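You operate a simulated robot arm through the tools that you are given. There is no shell and no other tool. Be economical: measure what you need, move in short steps, check, and stop when the job is done.

You are at the controls of a simulated two-armed robot. One attempt, no reset.

Task
Pass the grade 13 filter to your other hand and load it into the empty test holder; shut the catch. Where these are worked on the way, their far stop is far enough and under half their travel is too little: holder catch.

Only the result counts: the job must be done as asked and must still hold three seconds after the hand-in. Knocking over, shifting, dropping, spilling or breaking anything else fails it.

Robot
Two 7-joint arms with three-finger grippers on one trunk, on a base that drives. Base frame: it is fixed to the floor where the robot stands at the start and does not move with it; the origin is under the middle of the robot, x ahead of it, y to its left, z up; the surface under the hand at the start is at about z = 900. Units: mm, degrees, N and s.
The left shoulder is at the start at [30, 124, 1158], the right one opposite. With the tool pointing down near the work surface each hand reaches from about 100 to 780 mm from the robot's upright axis, wherever it stands, measured 20 degrees to its own side. Places, roughly: holder catch [500, 0, 1200]; inside of the test holder [400, 100, 900]. Payload 2.2 kg a hand.
Tool frame (each hand has its own): the origin (TCP) lies between the finger pads and is the grasp point; the fingertips stand 28 mm ahead of it; z points along the fingers, y is the line along which they close. Largest opening 102 mm; the body of the gripper starts 71 mm behind the TCP.
Orientation is told as [roll, pitch, yaw] about the base's x, y, z axes, in that order, counted from this pose: with the fingers straight down and closing along the base's y, the tool's x points along the base's -x, its y along +y and its z along -z.

Tools
- The arms move only by the tool play_rows. It takes "left_rows", "right_rows" or both (then of equal length, played together; a hand with none holds still); each is a list of rows, each a list of 7 numbers: the finger opening in m, from 0 to 0.102, then the shift along the tool's x, y, z in m, then the turn, a rotation vector about the tool's x, y, z in degrees. In form: [[hand, dx, dy, dz, ax, ay, az], ...]. A call has 1 to 12 rows; each row is the pose to reach, as a shift and turn from the pose commanded when the call began, along the tool's axes at that moment. Each row takes 0.2 s and may step no farther than 50 mm and 8.6 degrees from the row before; otherwise, or with a gripper value out of range, the whole call is refused. A pose out of reach is approached as far as the arm can. The call stops where the force on the tool passes 90 N (or 10 N more than at its start, if that is more) or the arm is blocked; 0.2 s more then pass. The fingers move at their own pace and stop on an object; they squeeze with about 30 N. The grip force told is the motor's: it shows also when the fingers shut on nothing. Time passes only in rows, and 0.2 s behind the last, so rows that repeat a pose let the fingers close. It gives the time, the measured TCP pose, the force on the tool (base axes), the opening and the grip force at its end, in the units of the frame above (readings bear some noise), with the torque about the TCP (base axes, N m) and any sound that the robot's microphone picked up.
- Cameras (640 x 400 px; columns grow to the right, rows downward): "scene" is now at [46.1, 12.5, 1873.5]; the picture's right is [0.21, -0.98, 0.00], its down [-0.70, -0.15, -0.70] and it looks along [0.69, 0.15, -0.71] (base axes); focal length 258 px, centre (320, 200). "left" rides on the left gripper at [72, 38, -86] in its tool frame; the picture's right is [-0.46, 0.89, 0.00], its down [-0.60, -0.32, -0.73] and it looks along [-0.65, -0.34, 0.68] (tool axes); focal length 256 px, centre (320, 200). "right" rides on the right gripper at [69, 44, -86] in its tool frame; the picture's right is [-0.53, 0.85, 0.00], its down [-0.58, -0.36, -0.73] and it looks along [-0.62, -0.39, 0.68] (tool axes); focal length 256 px, centre (320, 200). There is no depth. A picture from a camera that has moved, and an enlarged one, comes with that camera's place and axes in the base frame and with its lens. The place of the scene camera against the robot may be out by one fixed shift of up to 12 mm in any direction.
- capture(camera): a new picture of that camera. The clock stands still meanwhile.
- lift_body(by): slides the trunk up (or, below 0, down) by that many mm; the arms and the scene camera ride with it, the base frame stays. It gives what a move gives, with no picture.
- steer(legs): drives the robot by 1 to 6 legs, each [ahead, left, turn to the left] in mm, mm and degrees, along the robot's own axes; the way and the turn of a leg run together, so that a leg with both is an arc; at most 1500 mm and 180 degrees a leg. The arms and the cameras ride along, it lands a little off, and it stops where it bumps. It gives what a move gives.
- turn_head(pan, tilt): turns the head with the scene camera to pan (to the left, within 143 degrees either way) and tilt (down, from -29 to 69), counted from straight ahead of the robot. It gives what a move gives.
- zoom(camera, box): a new picture of the part [left, top, right, bottom] of that camera's present view, enlarged. The clock stands still meanwhile.
- sign_off(): hands the job in; it is judged then, once.

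Go step by step. Nothing tells you exact positions but the pictures and the camera data: compare them with the known pose of the tool, close in by small moves and look again before you grip or let go. The budget is 120 turns and 88 pictures, counting those below and the enlarged ones. Unless the task says otherwise, let go and move clear before handing in, and close with one line.

The tools are called after "Request:" as a command line: name --argument value ..., lists and objects as JSON in quotes. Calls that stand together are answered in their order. play_rows: Moves the arms, as the interface text tells. Its arguments: {"type":"object","properties":{"left_rows":{"type":"array","items":{"type":"array","items":{"type":"number"}}},"right_rows":{"type":"array","items":{"type":"array","items":{"type":"number"}}}},"required":[]} The other tools are called the same way: lift_body (by) slides the trunk up or down; steer (legs) drives the base; turn_head (pan, tilt) turns the head that bears the scene camera; capture (camera) takes a picture; zoom (camera, box) takes an enlarged picture of a part of a camera's view; sign_off () hands the job in.

At the start:

```text
t: 0.0
left_ee_pos: [528.8, 319.2, 1449.2]
left_ee_rot: [0.0, 0.1, 0.1]
left_contact_force: [0.3, -0.4, -0.2]
left_wrist_torque: [0.0, -0.06, 0.0]
left_finger_gap: 102.1
left_grasp_force: 0.2
right_ee_pos: [465.6, -164.6, 1499.9]
right_ee_rot: [0.1, -0.1, 0.0]
right_contact_force: [0.6, -0.2, -0.1]
right_wrist_torque: [-0.03, -0.01, 0.01]
right_finger_gap: 102.0
right_grasp_force: 0.1
trunk travel left (down, up): [-400.0, 140.0]
robot x, y, heading: [-0.3, -2.4, -0.0]
head pan, tilt: [12.4, 45.4]
```

scene: 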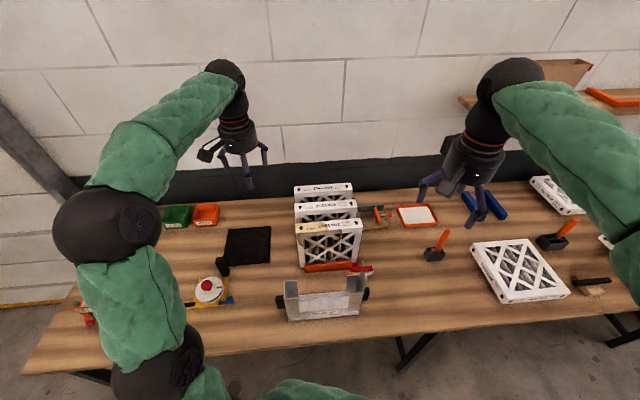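
right: 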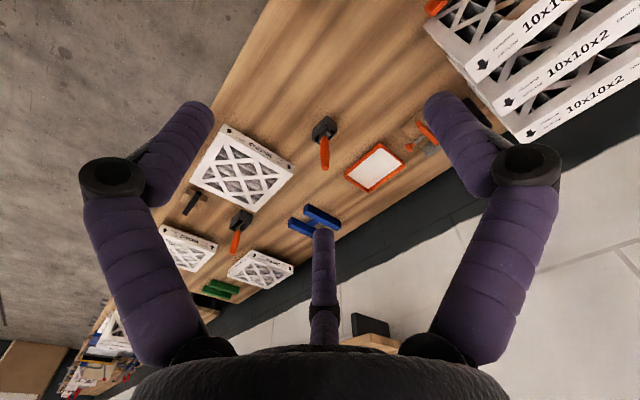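
left: 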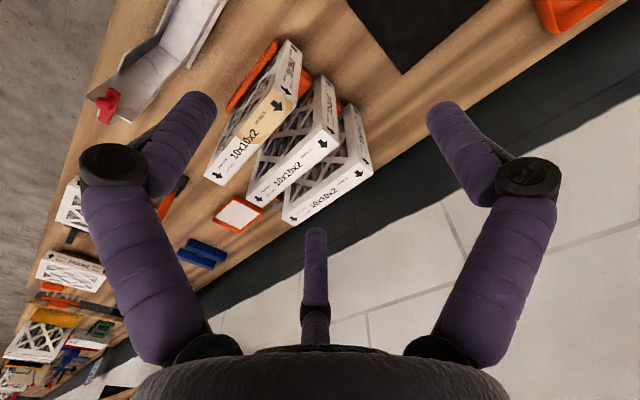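

I see a rack of upright filters in the middle, several flat filters on the right, and a grey holder with a red catch in front. I'll zoom in to read the labels and look at the holder.

Request:
zoom --camera "scene" --box '[260, 170, 420, 270]'

Request:
zoom --camera "scene" --box '[260, 230, 420, 330]'

Request:
zoom --camera "scene" --box '[450, 170, 640, 310]'

Request:
zoom --camera "left" --box '[190, 30, 390, 230]'

```text
4.00 times, centred on (340, 220) of scene
camera zoom: at [46.1, 12.5, 1873.5], right [0.21, -0.98, 0.0], down [-0.7, -0.15, -0.7], along [0.69, 0.15, -0.71], focal length 1032 px, centre (240, 120)
```

zoom: 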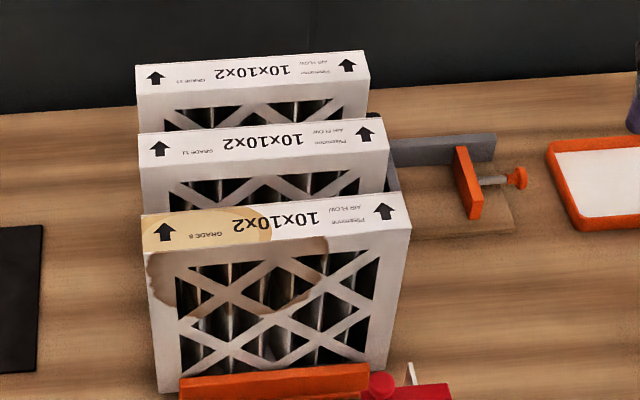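

```text
4.00 times, centred on (340, 280) of scene
camera zoom: at [46.1, 12.5, 1873.5], right [0.21, -0.98, 0.0], down [-0.7, -0.15, -0.7], along [0.69, 0.15, -0.71], focal length 1032 px, centre (240, -120)
```

zoom: 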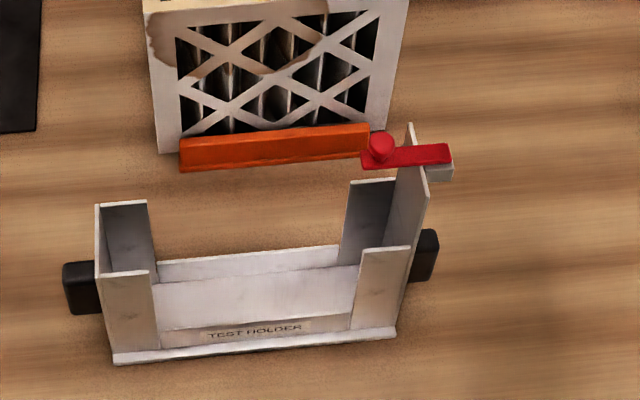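

```text
2.86 times, centred on (545, 240) of scene
camera zoom: at [46.1, 12.5, 1873.5], right [0.21, -0.98, 0.0], down [-0.7, -0.15, -0.7], along [0.69, 0.15, -0.71], focal length 737 px, centre (-323, 86)
```

zoom: 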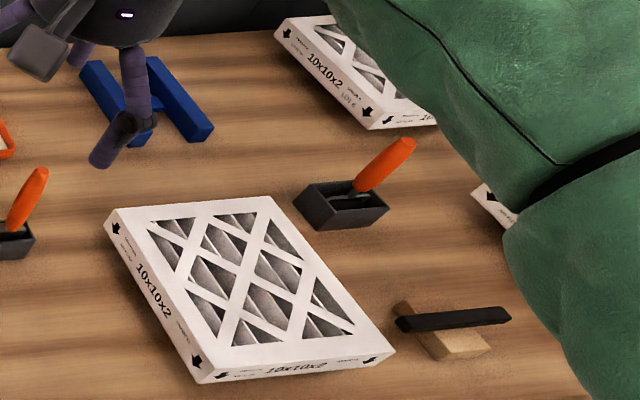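

```text
2.00 times, centred on (290, 130) of left
camera zoom: at [457.6, 358.1, 1537.3], right [0.46, 0.89, 0.0], down [0.6, -0.32, 0.73], along [0.65, -0.34, -0.68], focal length 512 px, centre (380, 340)
```

zoom: 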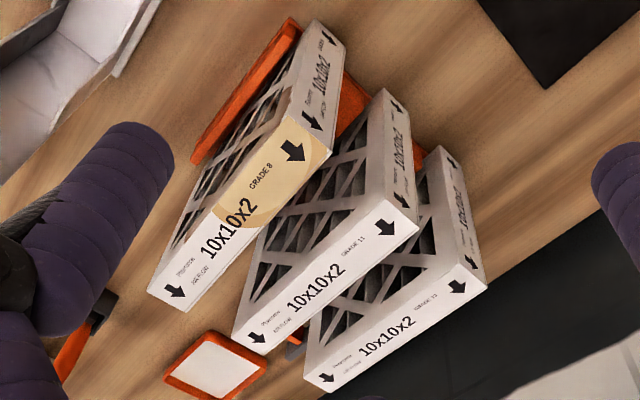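

The front filter is grade 8; the middle and back need closer reading, as do the flat ones.

Request:
zoom --camera "left" --box '[280, 150, 380, 230]'

Request:
zoom --camera "left" --box '[260, 110, 350, 180]'

Request:
zoom --camera "scene" --box '[285, 178, 365, 228]'

Request:
zoom --camera "scene" --box '[465, 235, 575, 310]'

```text
5.00 times, centred on (330, 190) of left
camera zoom: at [457.6, 358.1, 1537.3], right [0.46, 0.89, 0.0], down [0.6, -0.32, 0.73], along [0.65, -0.34, -0.68], focal length 1280 px, centre (270, 250)
```

zoom: 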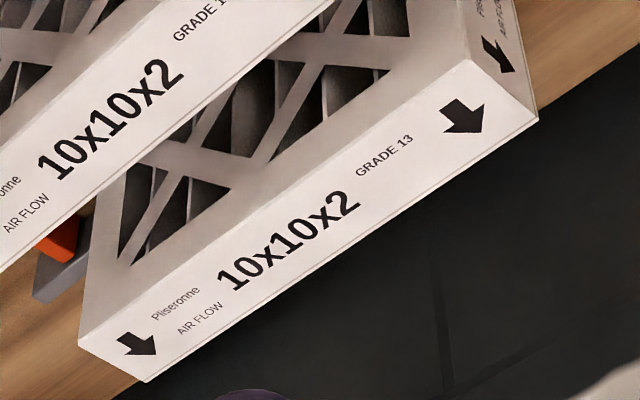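

```text
5.71 times, centred on (305, 145) of left
camera zoom: at [457.6, 358.1, 1537.3], right [0.46, 0.89, 0.0], down [0.6, -0.32, 0.73], along [0.65, -0.34, -0.68], focal length 1463 px, centre (406, 514)
```

zoom: 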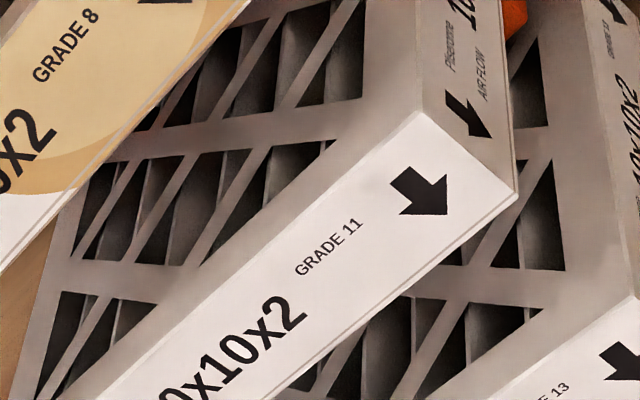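

```text
8.00 times, centred on (325, 203) of scene
camera zoom: at [46.1, 12.5, 1873.5], right [0.21, -0.98, 0.0], down [-0.7, -0.15, -0.7], along [0.69, 0.15, -0.71], focal length 2064 px, centre (280, 176)
```

zoom: 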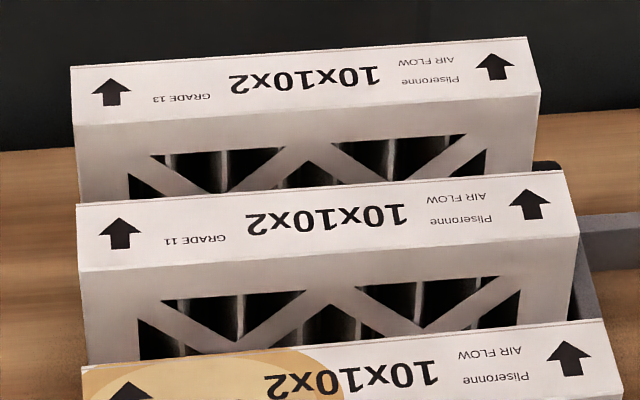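

```text
5.33 times, centred on (520, 272) of scene
camera zoom: at [46.1, 12.5, 1873.5], right [0.21, -0.98, 0.0], down [-0.7, -0.15, -0.7], along [0.69, 0.15, -0.71], focal length 1376 px, centre (-747, -187)
```

zoom: 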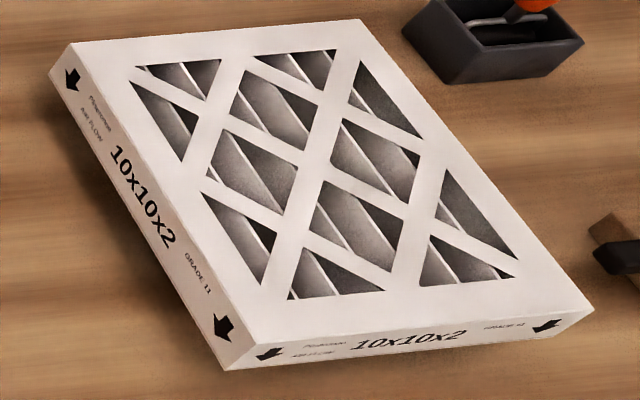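

The back filter is grade 13. All three stand yawed about 19°, and the holder is at about the same yaw. Next I'll look closer at the catch, the holder and the rack.

Request:
zoom --camera "scene" --box '[335, 255, 385, 305]'

Request:
zoom --camera "scene" --box '[270, 260, 380, 330]'

Request:
zoom --camera "left" --box '[70, 0, 270, 130]'

```text
8.00 times, centred on (360, 280) of scene
camera zoom: at [46.1, 12.5, 1873.5], right [0.21, -0.98, 0.0], down [-0.7, -0.15, -0.7], along [0.69, 0.15, -0.71], focal length 2064 px, centre (0, -440)
```

zoom: 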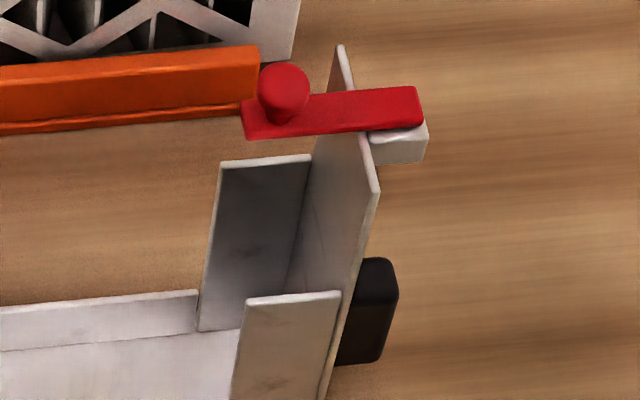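

```text
5.71 times, centred on (325, 295) of scene
camera zoom: at [46.1, 12.5, 1873.5], right [0.21, -0.98, 0.0], down [-0.7, -0.15, -0.7], along [0.69, 0.15, -0.71], focal length 1474 px, centre (291, -343)
```

zoom: 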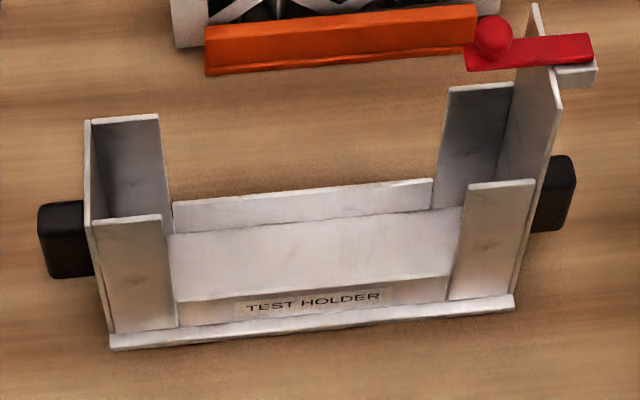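

```text
3.08 times, centred on (170, 65) of left
camera zoom: at [457.6, 358.1, 1537.3], right [0.46, 0.89, 0.0], down [0.6, -0.32, 0.73], along [0.65, -0.34, -0.68], focal length 788 px, centre (782, 615)
```

zoom: 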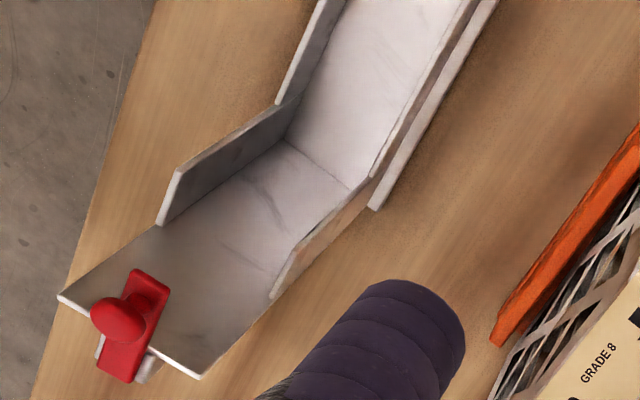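

The catch is a red bar with a knob, lying across the right wall. I need a closer view to understand how it moves, so I'll bring the left camera near it.

Request:
play_rows --left_rows '[[0.102, 0.025, -0.033, 0.018, 0, 0, 0], [0.102, 0.05, -0.066, 0.035, 0, 0, 0], [0.102, 0.075, -0.1, 0.053, 0, 0, 0], [0.102, 0.1, -0.133, 0.07, 0, 0, 0], [0.102, 0.125, -0.166, 0.088, 0, 0, 0], [0.102, 0.15, -0.2, 0.106, 0, 0, 0], [0.102, 0.175, -0.233, 0.123, 0, 0, 0], [0.102, 0.197, -0.265, 0.141, 0, 0, 0]]'

Request:
capture --camera "left"

```text
t: 1.8
left_ee_pos: [332.8, 52.5, 1309.2]
left_ee_rot: [0.0, -0.1, 0.0]
left_contact_force: [0.1, 0.6, -0.4]
left_wrist_torque: [0.01, -0.02, 0.0]
left_finger_gap: 101.9
left_grasp_force: 0.1
right_ee_pos: [465.7, -164.8, 1501.8]
right_ee_rot: [0.0, -0.1, 0.0]
right_contact_force: [-0.8, -0.8, 0.9]
right_wrist_torque: [-0.01, -0.02, 0.02]
right_finger_gap: 102.1
right_grasp_force: 0.0
trunk travel left (down, up): [-400.0, 140.0]
robot x, y, heading: [0.5, -1.0, 0.1]
head pan, tilt: [12.4, 45.4]
```

```text
73 pictures are left
camera left: at [260.1, 90.1, 1397.4], right [0.46, 0.89, 0.0], down [0.6, -0.32, 0.73], along [0.65, -0.34, -0.68], focal length 256 px, centre (320, 200)
```

left: 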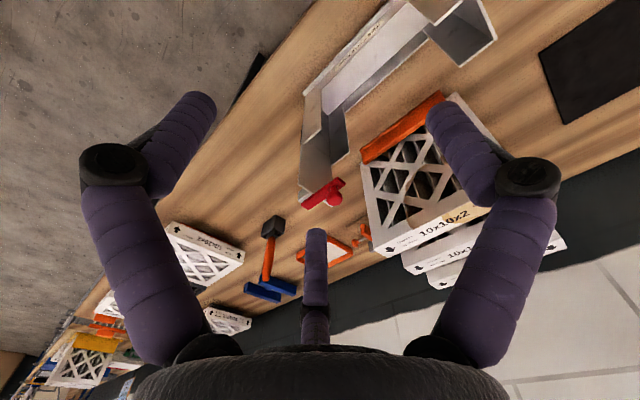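

Request:
zoom --camera "left" --box '[280, 150, 380, 230]'

Request:
zoom --camera "left" --box '[290, 0, 510, 220]'

```text
5.00 times, centred on (330, 190) of left
camera zoom: at [260.1, 90.1, 1397.4], right [0.46, 0.89, 0.0], down [0.6, -0.32, 0.73], along [0.65, -0.34, -0.68], focal length 1280 px, centre (270, 250)
```

zoom: 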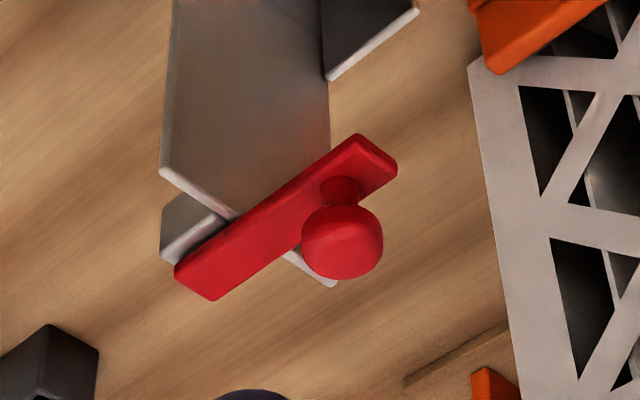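

```text
1.82 times, centred on (400, 110) of left
camera zoom: at [260.1, 90.1, 1397.4], right [0.46, 0.89, 0.0], down [0.6, -0.32, 0.73], along [0.65, -0.34, -0.68], focal length 465 px, centre (174, 364)
```

zoom: 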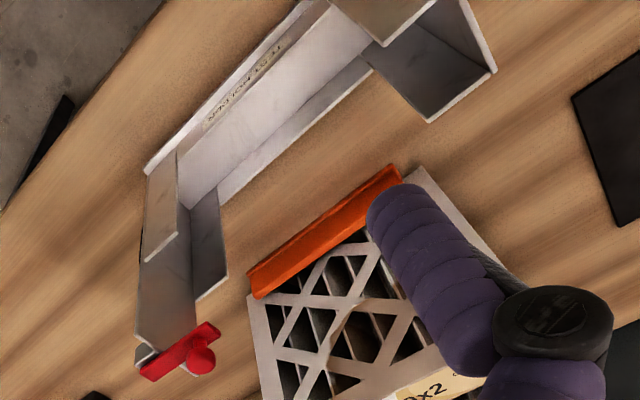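

The bar sits square across the wall and reaches about 44 mm inside it at z≈1160, so it currently blocks the slot and must be opened first. The table is yawed about 19°, so I'll turn the robot to face it squarely and look again.

Request:
steer --legs '[[0, 0, 18.8]]'

Request:
turn_head --pan 0 --tilt 60

Request:
capture --camera "scene"

```text
t: 3.2
left_ee_pos: [298.2, 157.6, 1309.9]
left_ee_rot: [0.0, -0.1, 18.9]
left_contact_force: [-0.5, 0.2, -0.4]
left_wrist_torque: [0.01, 0.02, 0.02]
left_finger_gap: 101.6
left_grasp_force: 0.0
right_ee_pos: [494.7, -5.6, 1503.6]
right_ee_rot: [0.0, -0.1, 18.8]
right_contact_force: [0.0, -0.3, -0.9]
right_wrist_torque: [-0.02, 0.02, 0.01]
right_finger_gap: 102.1
right_grasp_force: 0.1
trunk travel left (down, up): [-400.0, 140.0]
robot x, y, heading: [2.4, -2.0, 18.9]
head pan, tilt: [12.4, 45.4]
```

```text
t: 4.0
left_ee_pos: [297.2, 157.3, 1309.3]
left_ee_rot: [-0.1, 0.0, 18.8]
left_contact_force: [-0.5, 0.4, -0.1]
left_wrist_torque: [-0.02, -0.01, 0.0]
left_finger_gap: 101.9
left_grasp_force: 0.1
right_ee_pos: [493.8, -5.2, 1502.0]
right_ee_rot: [0.0, -0.1, 18.8]
right_contact_force: [-0.3, 0.5, 0.4]
right_wrist_torque: [-0.01, 0.01, 0.0]
right_finger_gap: 101.9
right_grasp_force: 0.1
trunk travel left (down, up): [-400.0, 140.0]
robot x, y, heading: [-1.5, 1.4, 18.8]
head pan, tilt: [0.0, 60.0]
```

```text
70 pictures are left
camera scene: at [31.7, 6.9, 1854.7], right [0.32, -0.95, 0.0], down [-0.82, -0.28, -0.5], along [0.47, 0.16, -0.87], focal length 258 px, centre (320, 200)
```

scene: 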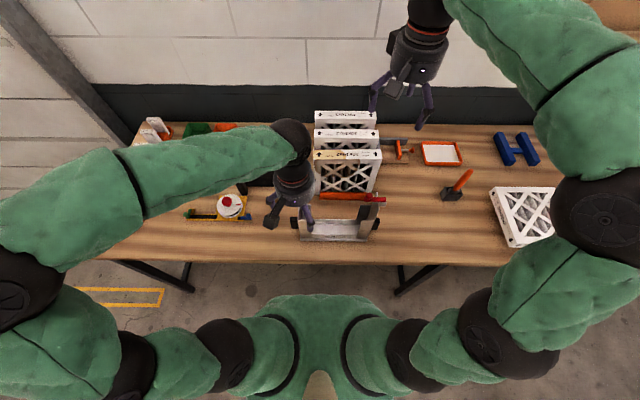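

The robot is now square to the table. I'll move the left arm aside and bring the right hand down to a spot where its camera sees the catch knob.

Request:
play_rows --left_rows '[[0.102, 0, 0.035, -0.015, 0, 0, 0], [0.102, 0, 0.07, -0.03, 0, 0, 0], [0.102, 0, 0.105, -0.045, 0, 0, 0], [0.102, 0, 0.14, -0.06, 0, 0, 0], [0.102, 0, 0.17, -0.07, 0, 0, 0], [0.102, 0, 0.2, -0.08, 0, 0, 0]]' --right_rows '[[0.06, 0.023, 0.014, 0.033, 0, 0, 0], [0.06, 0.046, 0.028, 0.066, 0, 0, 0], [0.06, 0.07, 0.043, 0.098, 0, 0, 0], [0.06, 0.093, 0.057, 0.131, 0, 0, 0], [0.06, 0.116, 0.071, 0.164, 0, 0, 0], [0.06, 0.14, 0.086, 0.197, 0, 0, 0]]'

Request:
capture --camera "right"

Request:
capture --camera "scene"

```text
t: 5.4
left_ee_pos: [232.2, 346.2, 1392.4]
left_ee_rot: [0.0, 0.0, 18.8]
left_contact_force: [0.3, 0.1, 0.1]
left_wrist_torque: [-0.01, -0.02, 0.0]
left_finger_gap: 102.1
left_grasp_force: 0.2
right_ee_pos: [334.5, 33.1, 1304.7]
right_ee_rot: [0.0, -0.1, 18.9]
right_contact_force: [-0.5, 0.2, 0.5]
right_wrist_torque: [-0.04, -0.03, 0.02]
right_finger_gap: 59.9
right_grasp_force: 0.0
trunk travel left (down, up): [-400.0, 140.0]
robot x, y, heading: [-2.9, 1.2, 18.6]
head pan, tilt: [0.0, 60.0]
```

```text
69 pictures are left
camera right: at [254.1, 53.2, 1391.2], right [0.23, 0.97, 0.0], down [0.66, -0.16, 0.73], along [0.71, -0.17, -0.68], focal length 256 px, centre (320, 200)
```

right: 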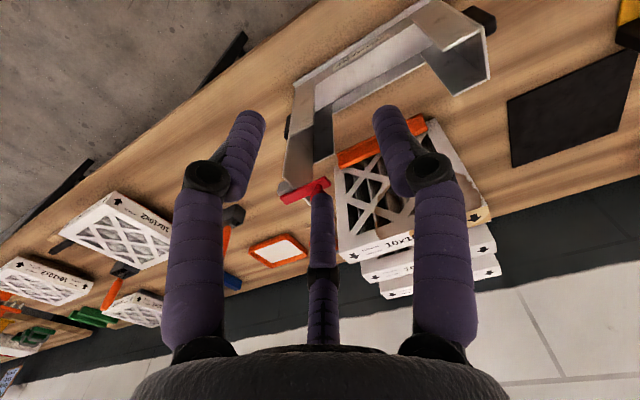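

```text
68 pictures are left
camera scene: at [30.1, 7.9, 1854.7], right [0.32, -0.95, 0.0], down [-0.82, -0.28, -0.5], along [0.47, 0.16, -0.87], focal length 258 px, centre (320, 200)
```

scene: 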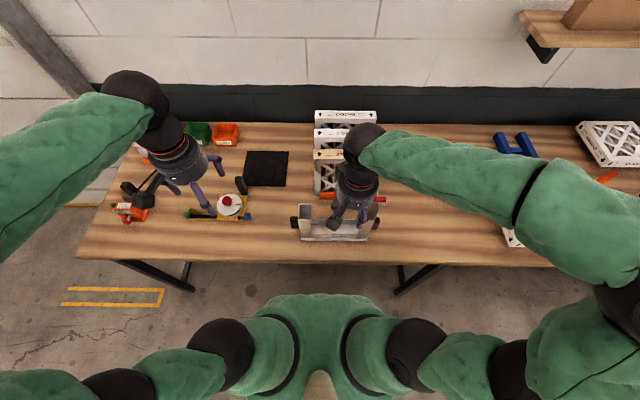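

The gripper skin shows three legs while the text says two fingers, so I'll keep generous clearances. Next I'll bring the right hand just above the knob.

Request:
play_rows --right_rows '[[0.07, -0.03, -0.019, 0.0, 0, 0, 0], [0.07, -0.06, -0.038, 0.0, 0, 0, 0], [0.07, -0.09, -0.057, 0.02, 0, 0, 0], [0.07, -0.116, -0.074, 0.04, 0, 0, 0], [0.07, -0.116, -0.074, 0.06, 0, 0, 0]]'

Request:
capture --camera "right"

Request:
zoom --camera "scene" --box '[320, 150, 430, 260]'

```text
t: 6.6
left_ee_pos: [233.6, 346.0, 1391.8]
left_ee_rot: [0.1, 0.0, 18.8]
left_contact_force: [-0.4, -0.8, -0.3]
left_wrist_torque: [-0.01, 0.0, 0.0]
left_finger_gap: 102.5
left_grasp_force: 0.1
right_ee_pos: [468.1, -1.7, 1245.6]
right_ee_rot: [0.0, -0.2, 18.8]
right_contact_force: [0.6, 0.5, 1.0]
right_wrist_torque: [0.01, 0.01, 0.01]
right_finger_gap: 70.0
right_grasp_force: 0.1
trunk travel left (down, up): [-400.0, 140.0]
robot x, y, heading: [2.2, -3.3, 18.8]
head pan, tilt: [0.0, 60.0]
```

```text
67 pictures are left
camera right: at [388.0, 17.3, 1331.5], right [0.23, 0.97, 0.0], down [0.66, -0.16, 0.73], along [0.71, -0.17, -0.68], focal length 256 px, centre (320, 200)
```

right: 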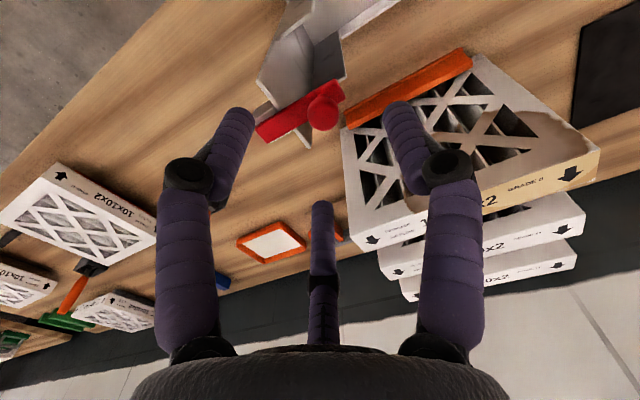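

```text
3.64 times, centred on (375, 205) of scene
camera zoom: at [31.0, 7.0, 1854.7], right [0.32, -0.95, 0.0], down [-0.82, -0.28, -0.5], along [0.47, 0.16, -0.87], focal length 938 px, centre (120, 182)
```

zoom: 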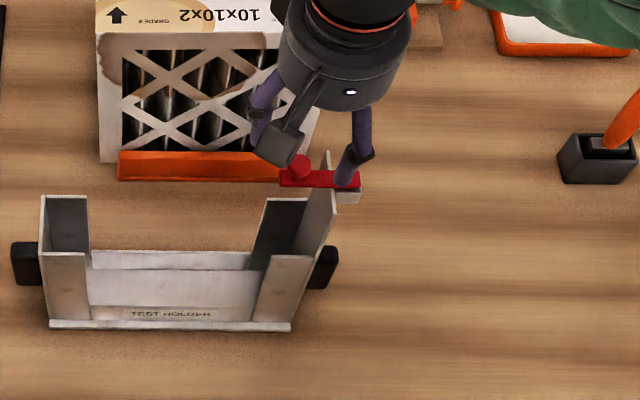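

The knob is centred under the right TCP to within a few mm. I'll descend until the fingertips are just above the bar.

Request:
play_rows --right_rows '[[0.07, -0.001, 0.003, 0.015, 0, 0, 0], [0.07, -0.001, 0.003, 0.03, 0, 0, 0], [0.07, -0.001, 0.003, 0.043, 0, 0, 0], [0.07, -0.001, 0.003, 0.043, 0, 0, 0]]'

Request:
zoom --camera "right" --box '[220, 40, 420, 240]'

Request:
zoom --camera "scene" --box '[330, 165, 410, 225]'

```text
t: 7.6
left_ee_pos: [233.0, 345.8, 1391.2]
left_ee_rot: [0.0, 0.0, 18.8]
left_contact_force: [0.0, 1.1, 0.2]
left_wrist_torque: [0.04, -0.02, -0.01]
left_finger_gap: 101.8
left_grasp_force: 0.0
right_ee_pos: [467.9, 2.0, 1202.7]
right_ee_rot: [0.0, 0.0, 18.7]
right_contact_force: [0.7, 1.0, 0.2]
right_wrist_torque: [0.02, 0.0, 0.0]
right_finger_gap: 69.7
right_grasp_force: 0.1
trunk travel left (down, up): [-400.0, 140.0]
robot x, y, heading: [-1.2, -1.3, 19.2]
head pan, tilt: [0.0, 60.0]
```

```text
2.00 times, centred on (320, 140) of right
camera zoom: at [387.5, 19.6, 1288.7], right [0.23, 0.97, 0.0], down [0.66, -0.16, 0.73], along [0.71, -0.17, -0.68], focal length 512 px, centre (320, 320)
```

zoom: 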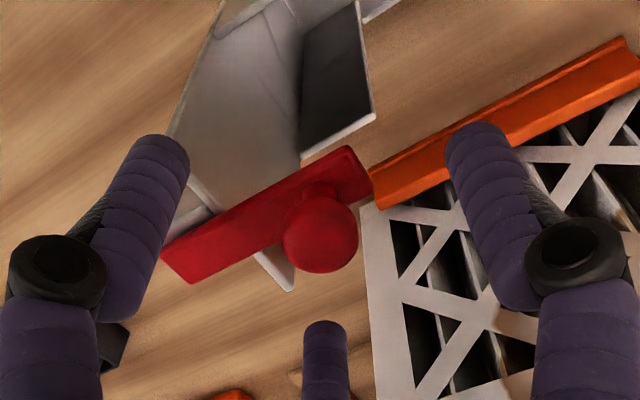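

```text
6.67 times, centred on (370, 195) of scene
camera zoom: at [31.3, 6.9, 1854.7], right [0.32, -0.95, 0.0], down [-0.82, -0.28, -0.5], along [0.47, 0.16, -0.87], focal length 1720 px, centre (-13, 233)
```

zoom: 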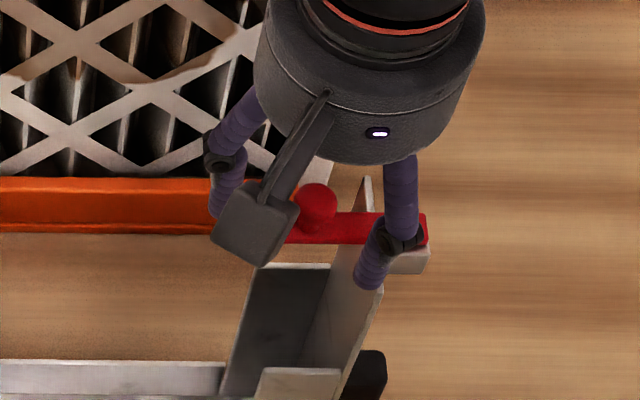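

The knob is centred between the fingers. I'll close on it and see how the fingers behave.

Request:
play_rows --right_rows '[[0.03, 0.002, 0.001, 0.001, 0, 0, 0], [0.0, 0.002, 0.001, 0.001, 0, 0, 0], [0.0, 0.002, 0.001, 0.001, 0, 0, 0], [0.0, 0.002, 0.001, 0.001, 0, 0, 0]]'

Request:
zoom --camera "right" --box '[220, 40, 420, 240]'

```text
t: 8.6
left_ee_pos: [234.2, 345.8, 1391.2]
left_ee_rot: [0.0, 0.1, 18.9]
left_contact_force: [-0.2, -0.7, -0.4]
left_wrist_torque: [-0.02, 0.01, 0.01]
left_finger_gap: 102.2
left_grasp_force: 0.1
right_ee_pos: [465.4, 0.3, 1201.6]
right_ee_rot: [0.0, 0.0, 18.8]
right_contact_force: [-0.6, 0.2, 0.0]
right_wrist_torque: [-0.1, -0.02, -0.02]
right_finger_gap: 18.4
right_grasp_force: 30.2
trunk travel left (down, up): [-400.0, 140.0]
robot x, y, heading: [-1.0, 0.5, 18.5]
head pan, tilt: [0.0, 60.0]
```

```text
2.00 times, centred on (320, 140) of right
camera zoom: at [385.0, 20.3, 1287.5], right [0.23, 0.97, 0.0], down [0.66, -0.16, 0.73], along [0.71, -0.17, -0.68], focal length 512 px, centre (320, 320)
```

zoom: 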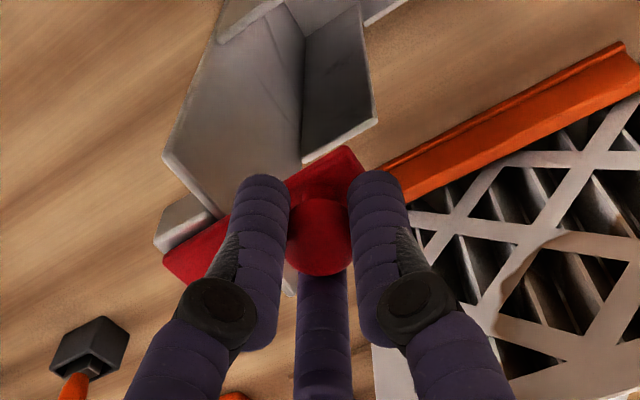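

The right hand holds the knob (18 mm). I'll nudge it outward along the bar by a few mm and read the force.

Request:
play_rows --right_rows '[[0.0, 0, -0.002, 0, 0, 0, 0], [0.0, 0, -0.004, 0, 0, 0, 0], [0.0, 0, -0.005, 0, 0, 0, 0], [0.0, 0, -0.005, 0, 0, 0, 0]]'

```text
t: 9.6
left_ee_pos: [233.8, 345.3, 1390.4]
left_ee_rot: [0.0, 0.0, 18.7]
left_contact_force: [0.3, -0.3, -0.3]
left_wrist_torque: [0.02, 0.02, -0.01]
left_finger_gap: 102.1
left_grasp_force: 0.1
right_ee_pos: [466.8, -2.6, 1200.5]
right_ee_rot: [0.0, 0.1, 18.7]
right_contact_force: [0.1, 0.6, -0.2]
right_wrist_torque: [0.2, 0.11, 0.02]
right_finger_gap: 18.6
right_grasp_force: 29.7
trunk travel left (down, up): [-400.0, 140.0]
robot x, y, heading: [-3.0, -1.0, 18.9]
head pan, tilt: [0.0, 60.0]
```

Request:
play_rows --right_rows '[[0.0, 0, -0.003, 0, 0, 0, 0], [0.0, 0, -0.006, 0, 0, 0, 0], [0.0, 0, -0.009, 0, 0, 0, 0], [0.0, 0, -0.009, 0, 0, 0, 0]]'

Request:
zoom --camera "right" --box '[220, 40, 420, 240]'

```text
t: 10.6
left_ee_pos: [234.0, 345.2, 1391.4]
left_ee_rot: [0.0, -0.1, 18.8]
left_contact_force: [0.9, -0.4, 0.0]
left_wrist_torque: [0.02, 0.0, 0.01]
left_finger_gap: 101.9
left_grasp_force: 0.2
right_ee_pos: [470.8, -12.5, 1200.8]
right_ee_rot: [0.0, 0.0, 18.8]
right_contact_force: [-0.1, 0.5, 0.2]
right_wrist_torque: [-0.01, 0.01, -0.01]
right_finger_gap: 18.2
right_grasp_force: 29.8
trunk travel left (down, up): [-400.0, 140.0]
robot x, y, heading: [5.5, 3.2, 19.0]
head pan, tilt: [0.0, 60.0]
```

```text
2.00 times, centred on (320, 140) of right
camera zoom: at [390.2, 7.8, 1287.2], right [0.23, 0.97, 0.0], down [0.66, -0.16, 0.73], along [0.71, -0.17, -0.68], focal length 512 px, centre (320, 320)
```

zoom: 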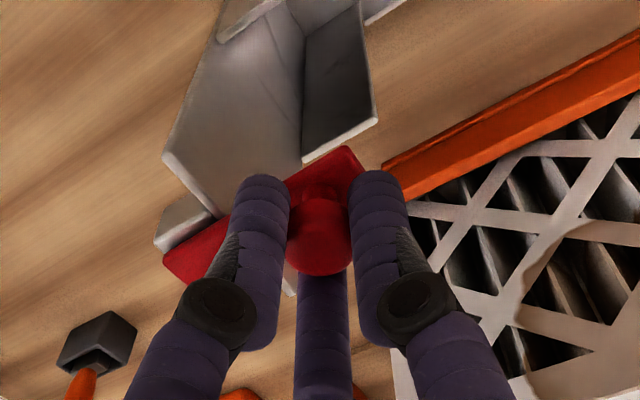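

The background moved while the catch and holder stayed put in the view, so the whole holder slid about 14 mm and the bar isn't an outward slide. I'll push it back the same amount and check.

Request:
play_rows --right_rows '[[0.0, 0, 0.003, 0, 0, 0, 0], [0.0, 0, 0.006, 0, 0, 0, 0], [0.0, 0, 0.009, 0, 0, 0, 0], [0.0, 0, 0.012, 0, 0, 0, 0], [0.0, 0, 0.014, 0, 0, 0, 0], [0.0, 0, 0.014, 0, 0, 0, 0]]'

Request:
zoom --camera "scene" --box '[265, 130, 425, 250]'

```text
t: 12.0
left_ee_pos: [233.4, 345.4, 1391.6]
left_ee_rot: [0.0, 0.0, 18.8]
left_contact_force: [0.5, 0.8, -0.3]
left_wrist_torque: [0.03, -0.02, 0.02]
left_finger_gap: 101.8
left_grasp_force: 0.0
right_ee_pos: [465.6, 1.3, 1201.0]
right_ee_rot: [0.0, 0.0, 18.9]
right_contact_force: [1.8, -3.1, 4.0]
right_wrist_torque: [-0.09, 0.02, 0.01]
right_finger_gap: 18.7
right_grasp_force: 30.1
trunk travel left (down, up): [-400.0, 140.0]
robot x, y, heading: [-3.1, -1.0, 19.0]
head pan, tilt: [0.0, 60.0]
```

```text
3.33 times, centred on (345, 190) of scene
camera zoom: at [31.4, 6.4, 1854.7], right [0.32, -0.95, 0.0], down [-0.82, -0.28, -0.5], along [0.47, 0.16, -0.87], focal length 860 px, centre (237, 233)
```

zoom: 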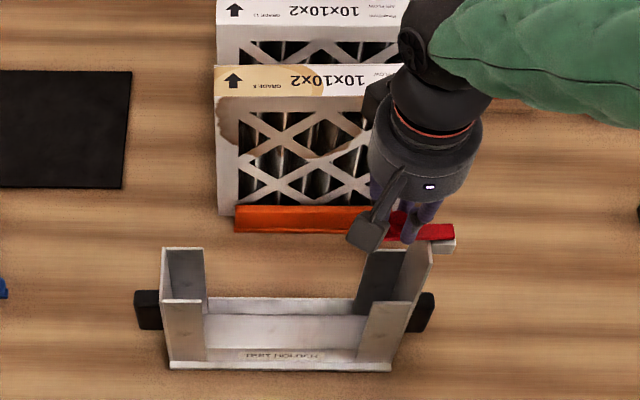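

The holder is back about where it was. Next I'll test a swing, nudging the knob a little toward the robot.

Request:
play_rows --right_rows '[[0.0, 0.002, 0, 0, 0, 0, 0], [0.0, 0.004, 0, 0, 0, 0, 0], [0.0, 0.006, 0, 0, 0, 0, 0]]'

Request:
zoom --camera "right" --box '[220, 40, 420, 240]'

```text
t: 12.8
left_ee_pos: [233.0, 345.0, 1391.7]
left_ee_rot: [0.1, 0.0, 18.8]
left_contact_force: [0.6, 0.0, -0.1]
left_wrist_torque: [-0.02, 0.01, -0.04]
left_finger_gap: 101.9
left_grasp_force: 0.1
right_ee_pos: [458.9, -1.3, 1200.8]
right_ee_rot: [0.0, 0.0, 18.9]
right_contact_force: [0.8, 0.5, 0.4]
right_wrist_torque: [0.12, -0.09, 0.07]
right_finger_gap: 18.7
right_grasp_force: 30.0
trunk travel left (down, up): [-400.0, 140.0]
robot x, y, heading: [-3.3, 0.4, 18.9]
head pan, tilt: [0.0, 60.0]
```

```text
2.00 times, centred on (320, 140) of right
camera zoom: at [379.2, 19.0, 1287.1], right [0.23, 0.97, 0.0], down [0.66, -0.16, 0.73], along [0.71, -0.17, -0.68], focal length 512 px, centre (320, 320)
```

zoom: 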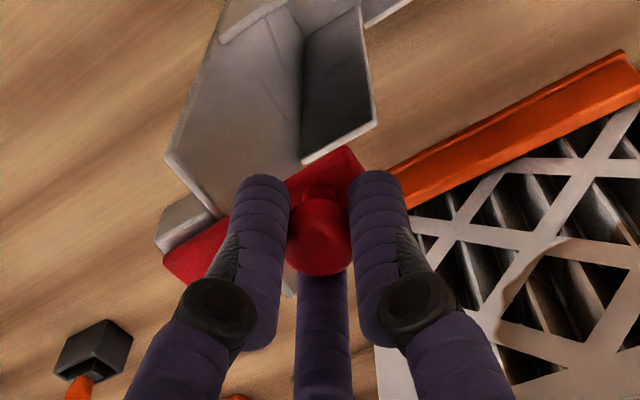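

That dragged the holder rather than swinging the bar. I'll go back and test the other way.

Request:
play_rows --right_rows '[[0.0, -0.003, 0, 0, 0, 0, 0], [0.0, -0.006, 0, 0, 0, 0, 0], [0.0, -0.009, 0, 0, 0, 0, 0], [0.0, -0.013, 0, 0, 0, 0, 0], [0.0, -0.013, 0, 0, 0, 0, 0]]'

Request:
zoom --camera "right" --box '[220, 40, 420, 240]'

```text
t: 14.0
left_ee_pos: [232.8, 344.7, 1390.7]
left_ee_rot: [0.0, 0.0, 18.8]
left_contact_force: [-0.5, 0.2, 0.2]
left_wrist_torque: [-0.01, -0.01, 0.02]
left_finger_gap: 102.2
left_grasp_force: 0.1
right_ee_pos: [472.6, 2.4, 1201.6]
right_ee_rot: [0.0, 0.0, 18.8]
right_contact_force: [0.4, -0.7, -0.3]
right_wrist_torque: [-0.06, -0.06, -0.01]
right_finger_gap: 18.4
right_grasp_force: 29.9
trunk travel left (down, up): [-400.0, 140.0]
robot x, y, heading: [1.9, -1.5, 18.7]
head pan, tilt: [0.0, 60.0]
```

```text
2.00 times, centred on (320, 140) of right
camera zoom: at [391.6, 22.9, 1287.2], right [0.23, 0.97, 0.0], down [0.66, -0.16, 0.73], along [0.71, -0.17, -0.68], focal length 512 px, centre (320, 320)
```

zoom: 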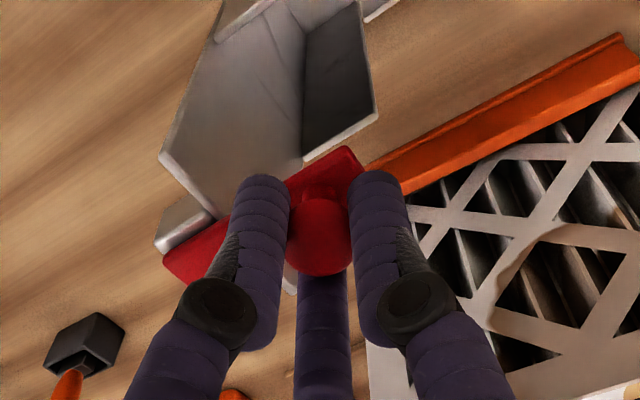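

The holder is light, and the grip keeps the bar from turning freely. I'll put the holder back, let go of the knob, and bring the left hand over the left wall to steady the holder.

Request:
play_rows --left_rows '[[0.06, -0.016, -0.027, 0.032, 0, 0, 0], [0.06, -0.032, -0.054, 0.064, 0, 0, 0], [0.06, -0.048, -0.081, 0.096, 0, 0, 0], [0.06, -0.064, -0.108, 0.128, 0, 0, 0], [0.06, -0.08, -0.135, 0.16, 0, 0, 0], [0.06, -0.096, -0.162, 0.192, 0, 0, 0], [0.06, -0.106, -0.185, 0.225, 0, 0, 0]]' --right_rows '[[0.0, 0.003, 0, 0, 0, 0, 0], [0.0, 0.006, 0, 0, 0, 0, 0], [0.0, 0.0065, 0, 0, 0, 0, 0], [0.03, 0.0065, 0, 0, 0, 0, 0], [0.05, 0.0065, 0, 0, 0, 0, 0], [0.05, 0.0065, 0, -0.02, 0, 0, 0], [0.05, 0.0065, 0, -0.05, 0, 0, 0]]'

Request:
capture --camera "left"

Request:
zoom --camera "right" --box '[220, 40, 420, 240]'

```text
t: 15.6
left_ee_pos: [392.8, 204.8, 1165.3]
left_ee_rot: [0.0, 0.0, 18.8]
left_contact_force: [0.3, 0.2, -0.3]
left_wrist_torque: [0.03, -0.01, -0.02]
left_finger_gap: 60.1
left_grasp_force: 0.0
right_ee_pos: [466.2, 0.2, 1249.9]
right_ee_rot: [0.1, -0.1, 18.8]
right_contact_force: [0.6, 0.6, -0.1]
right_wrist_torque: [0.01, 0.0, 0.02]
right_finger_gap: 50.1
right_grasp_force: 0.1
trunk travel left (down, up): [-400.0, 140.0]
robot x, y, heading: [2.5, 3.5, 19.0]
head pan, tilt: [0.0, 60.0]
```

```text
58 pictures are left
camera left: at [313.9, 219.1, 1251.3], right [0.15, 0.99, 0.0], down [0.67, -0.11, 0.73], along [0.72, -0.11, -0.68], focal length 256 px, centre (320, 200)
```

left: 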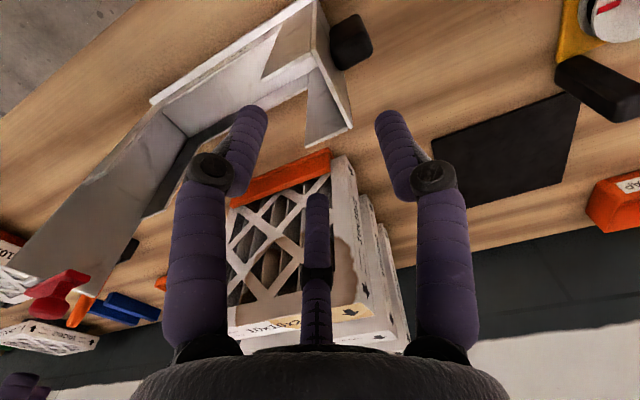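

```text
2.00 times, centred on (320, 140) of right
camera zoom: at [385.8, 20.7, 1336.4], right [0.23, 0.97, 0.0], down [0.66, -0.16, 0.73], along [0.71, -0.17, -0.68], focal length 512 px, centre (320, 320)
```

zoom: 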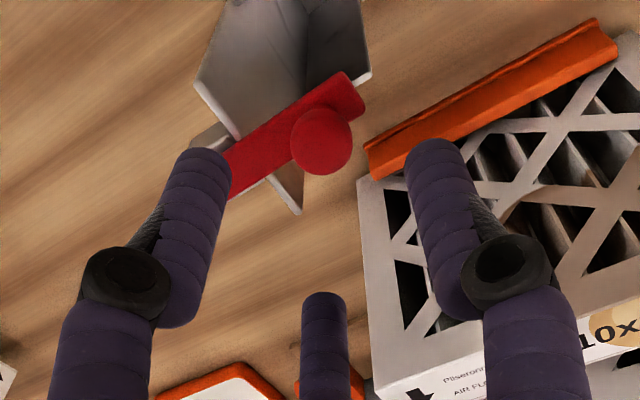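

Request:
zoom --camera "left" --box '[0, 240, 120, 340]'

Request:
zoom --camera "left" --box '[230, 0, 390, 160]'

```text
4.00 times, centred on (60, 290) of left
camera zoom: at [313.9, 219.1, 1251.3], right [0.15, 0.99, 0.0], down [0.67, -0.11, 0.73], along [0.72, -0.11, -0.68], focal length 1024 px, centre (1360, -160)
```

zoom: 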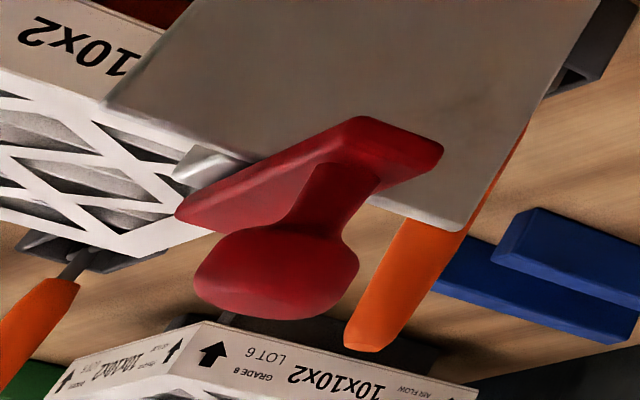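

```text
2.50 times, centred on (310, 80) of left
camera zoom: at [313.9, 219.1, 1251.3], right [0.15, 0.99, 0.0], down [0.67, -0.11, 0.73], along [0.72, -0.11, -0.68], focal length 640 px, centre (345, 500)
```

zoom: 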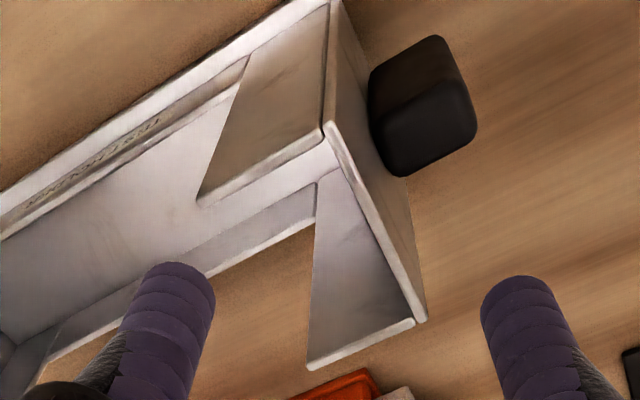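

The left wall lies about 12 mm to the +y side of the left TCP, with its top near z 1088. I'll shift over it, narrow the fingers, descend to straddle the wall and look.

Request:
play_rows --left_rows '[[0.036, 0.002, 0.0125, 0, 0, 0, 0], [0.036, 0.002, 0.0125, 0.02, 0, 0, 0], [0.036, 0.002, 0.0125, 0.04, 0, 0, 0]]'

Request:
zoom --camera "left" --box '[220, 40, 420, 240]'

```text
t: 16.4
left_ee_pos: [389.0, 218.0, 1124.9]
left_ee_rot: [0.1, 0.0, 18.8]
left_contact_force: [0.0, 0.0, 0.1]
left_wrist_torque: [-0.02, 0.05, -0.02]
left_finger_gap: 36.2
left_grasp_force: 0.1
right_ee_pos: [465.1, 2.4, 1249.8]
right_ee_rot: [0.0, -0.1, 18.8]
right_contact_force: [-0.3, 0.5, 0.5]
right_wrist_torque: [0.05, -0.01, -0.01]
right_finger_gap: 49.5
right_grasp_force: 0.0
trunk travel left (down, up): [-400.0, 140.0]
robot x, y, heading: [0.1, 3.0, 18.7]
head pan, tilt: [0.0, 60.0]
```

```text
2.00 times, centred on (320, 140) of left
camera zoom: at [308.5, 230.4, 1213.6], right [0.15, 0.99, 0.0], down [0.67, -0.11, 0.73], along [0.72, -0.11, -0.68], focal length 512 px, centre (320, 320)
```

zoom: 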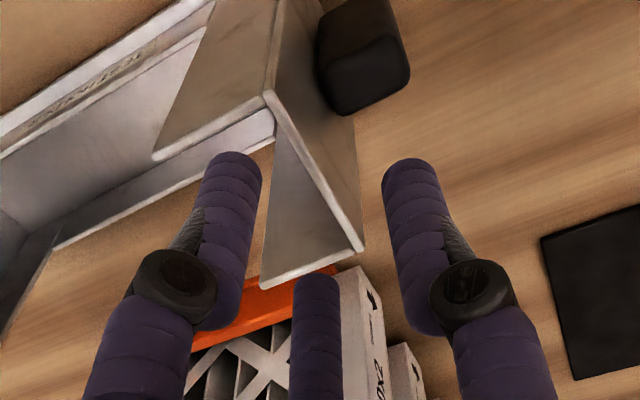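

Request:
play_rows --left_rows '[[0.036, 0.003, 0.002, 0.01, 0, 0, 0], [0.036, 0.003, 0.002, 0.02, 0, 0, 0], [0.036, 0.003, 0.002, 0.03, 0, 0, 0], [0.036, 0.003, 0.002, 0.035, 0, 0, 0]]'

Request:
zoom --camera "left" --box '[220, 40, 420, 240]'

```text
t: 17.4
left_ee_pos: [383.7, 217.5, 1096.9]
left_ee_rot: [-0.1, -0.7, 18.9]
left_contact_force: [-11.2, 3.4, 54.5]
left_wrist_torque: [-0.88, 0.28, -0.29]
left_finger_gap: 45.6
left_grasp_force: 6.7
right_ee_pos: [461.6, 0.6, 1251.5]
right_ee_rot: [0.0, -0.2, 18.8]
right_contact_force: [-0.4, 0.8, -0.2]
right_wrist_torque: [0.04, -0.02, -0.01]
right_finger_gap: 50.0
right_grasp_force: 0.0
trunk travel left (down, up): [-400.0, 140.0]
robot x, y, heading: [-4.6, -1.0, 18.7]
head pan, tilt: [0.0, 60.0]
```

```text
2.00 times, centred on (320, 140) of left
camera zoom: at [303.4, 231.4, 1182.5], right [0.15, 0.99, 0.0], down [0.67, -0.11, 0.74], along [0.73, -0.11, -0.67], focal length 512 px, centre (320, 320)
```

zoom: 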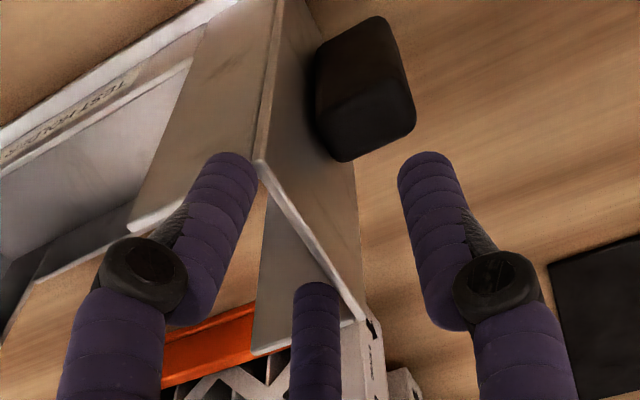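

Contact: one of the gripper's legs landed on the front flange, so the three legs are physical. I'll lift off and look before trying a narrower opening.

Request:
play_rows --left_rows '[[0.036, 0, 0, -0.015, 0, 0, 0], [0.02, 0, 0, -0.035, 0, 0, 0], [0.02, 0, 0, -0.035, 0, 0, 0]]'

Request:
zoom --camera "left" --box '[220, 40, 420, 240]'

```text
t: 18.2
left_ee_pos: [385.1, 218.2, 1122.5]
left_ee_rot: [0.1, 0.2, 18.8]
left_contact_force: [0.9, 1.1, 0.2]
left_wrist_torque: [-0.02, 0.0, -0.02]
left_finger_gap: 19.8
left_grasp_force: 0.1
right_ee_pos: [466.4, 2.8, 1249.7]
right_ee_rot: [0.0, 0.0, 18.8]
right_contact_force: [-0.1, -0.2, 0.3]
right_wrist_torque: [-0.03, 0.04, 0.04]
right_finger_gap: 49.7
right_grasp_force: 0.1
trunk travel left (down, up): [-400.0, 140.0]
robot x, y, heading: [-0.2, -1.6, 18.9]
head pan, tilt: [0.0, 60.0]
```

```text
2.00 times, centred on (320, 140) of left
camera zoom: at [304.6, 230.7, 1210.9], right [0.16, 0.99, 0.0], down [0.68, -0.11, 0.73], along [0.72, -0.11, -0.68], focal length 512 px, centre (320, 320)
```

zoom: 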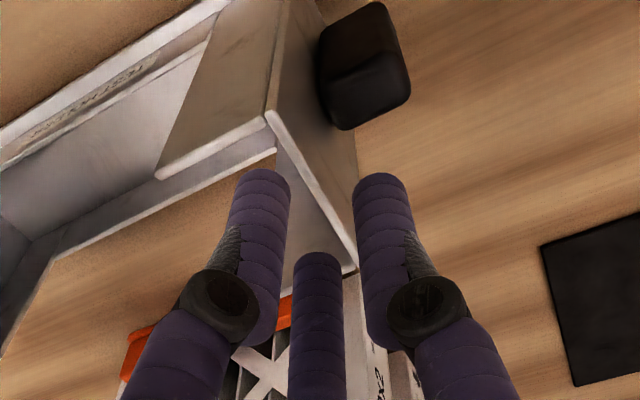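

Request:
play_rows --left_rows '[[0.022, -0.001, -0.0045, 0.01, 0, 0, 0], [0.022, -0.001, -0.0045, 0.018, 0, 0, 0], [0.022, -0.001, -0.0045, 0.026, 0, 0, 0], [0.022, -0.001, -0.0045, 0.034, 0, 0, 0]]'

Request:
zoom --camera "left" --box '[220, 40, 420, 240]'

```text
t: 19.2
left_ee_pos: [386.2, 212.6, 1096.5]
left_ee_rot: [-0.1, -0.8, 18.9]
left_contact_force: [-10.8, 2.2, 56.5]
left_wrist_torque: [-0.74, 1.15, -0.79]
left_finger_gap: 22.1
left_grasp_force: 0.0
right_ee_pos: [461.4, 0.2, 1253.0]
right_ee_rot: [0.0, -0.3, 18.8]
right_contact_force: [-0.2, 0.2, 0.0]
right_wrist_torque: [0.01, -0.03, 0.02]
right_finger_gap: 50.4
right_grasp_force: 0.0
trunk travel left (down, up): [-400.0, 140.0]
robot x, y, heading: [-2.8, 1.6, 18.8]
head pan, tilt: [0.0, 60.0]
```

```text
2.00 times, centred on (320, 140) of left
camera zoom: at [304.8, 225.8, 1183.6], right [0.15, 0.99, 0.0], down [0.66, -0.11, 0.74], along [0.73, -0.11, -0.67], focal length 512 px, centre (320, 320)
```

zoom: 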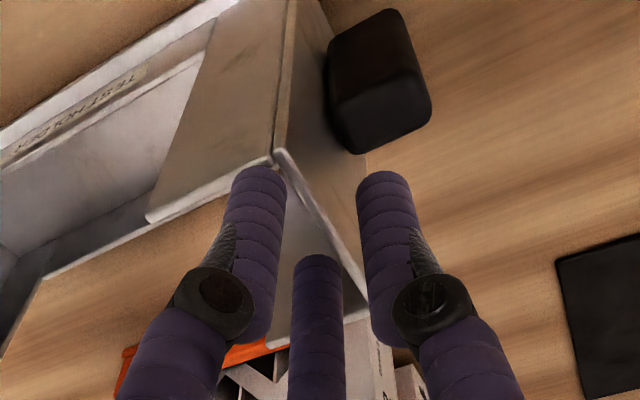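

The contact geometry says the wall top is really at z≈1070, so the wall centre lies about 11 mm farther from the robot. I'll lift, correct, and come down again.

Request:
play_rows --left_rows '[[0.022, 0, 0, -0.02, 0, 0, 0], [0.022, -0.011, -0.002, -0.025, 0, 0, 0], [0.022, -0.011, -0.002, -0.025, 0, 0, 0]]'

Request:
zoom --camera "left" --box '[220, 40, 420, 240]'

```text
t: 20.0
left_ee_pos: [396.7, 216.1, 1113.2]
left_ee_rot: [0.0, 0.1, 18.8]
left_contact_force: [0.1, -1.3, 1.2]
left_wrist_torque: [-0.03, 0.0, 0.02]
left_finger_gap: 21.8
left_grasp_force: 0.0
right_ee_pos: [466.9, 1.3, 1250.6]
right_ee_rot: [0.0, 0.0, 18.8]
right_contact_force: [0.5, -0.3, 0.4]
right_wrist_torque: [0.0, 0.05, 0.02]
right_finger_gap: 50.0
right_grasp_force: 0.0
trunk travel left (down, up): [-400.0, 140.0]
robot x, y, heading: [0.6, -0.9, 18.8]
head pan, tilt: [0.0, 60.0]
```

```text
2.00 times, centred on (320, 140) of left
camera zoom: at [316.8, 229.5, 1201.8], right [0.15, 0.99, 0.0], down [0.68, -0.11, 0.73], along [0.72, -0.11, -0.68], focal length 512 px, centre (320, 320)
```

zoom: 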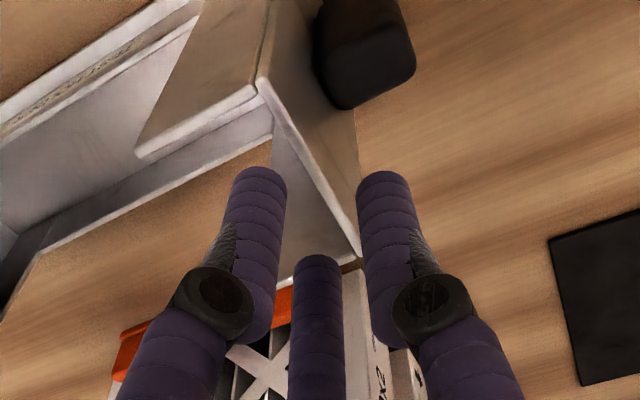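

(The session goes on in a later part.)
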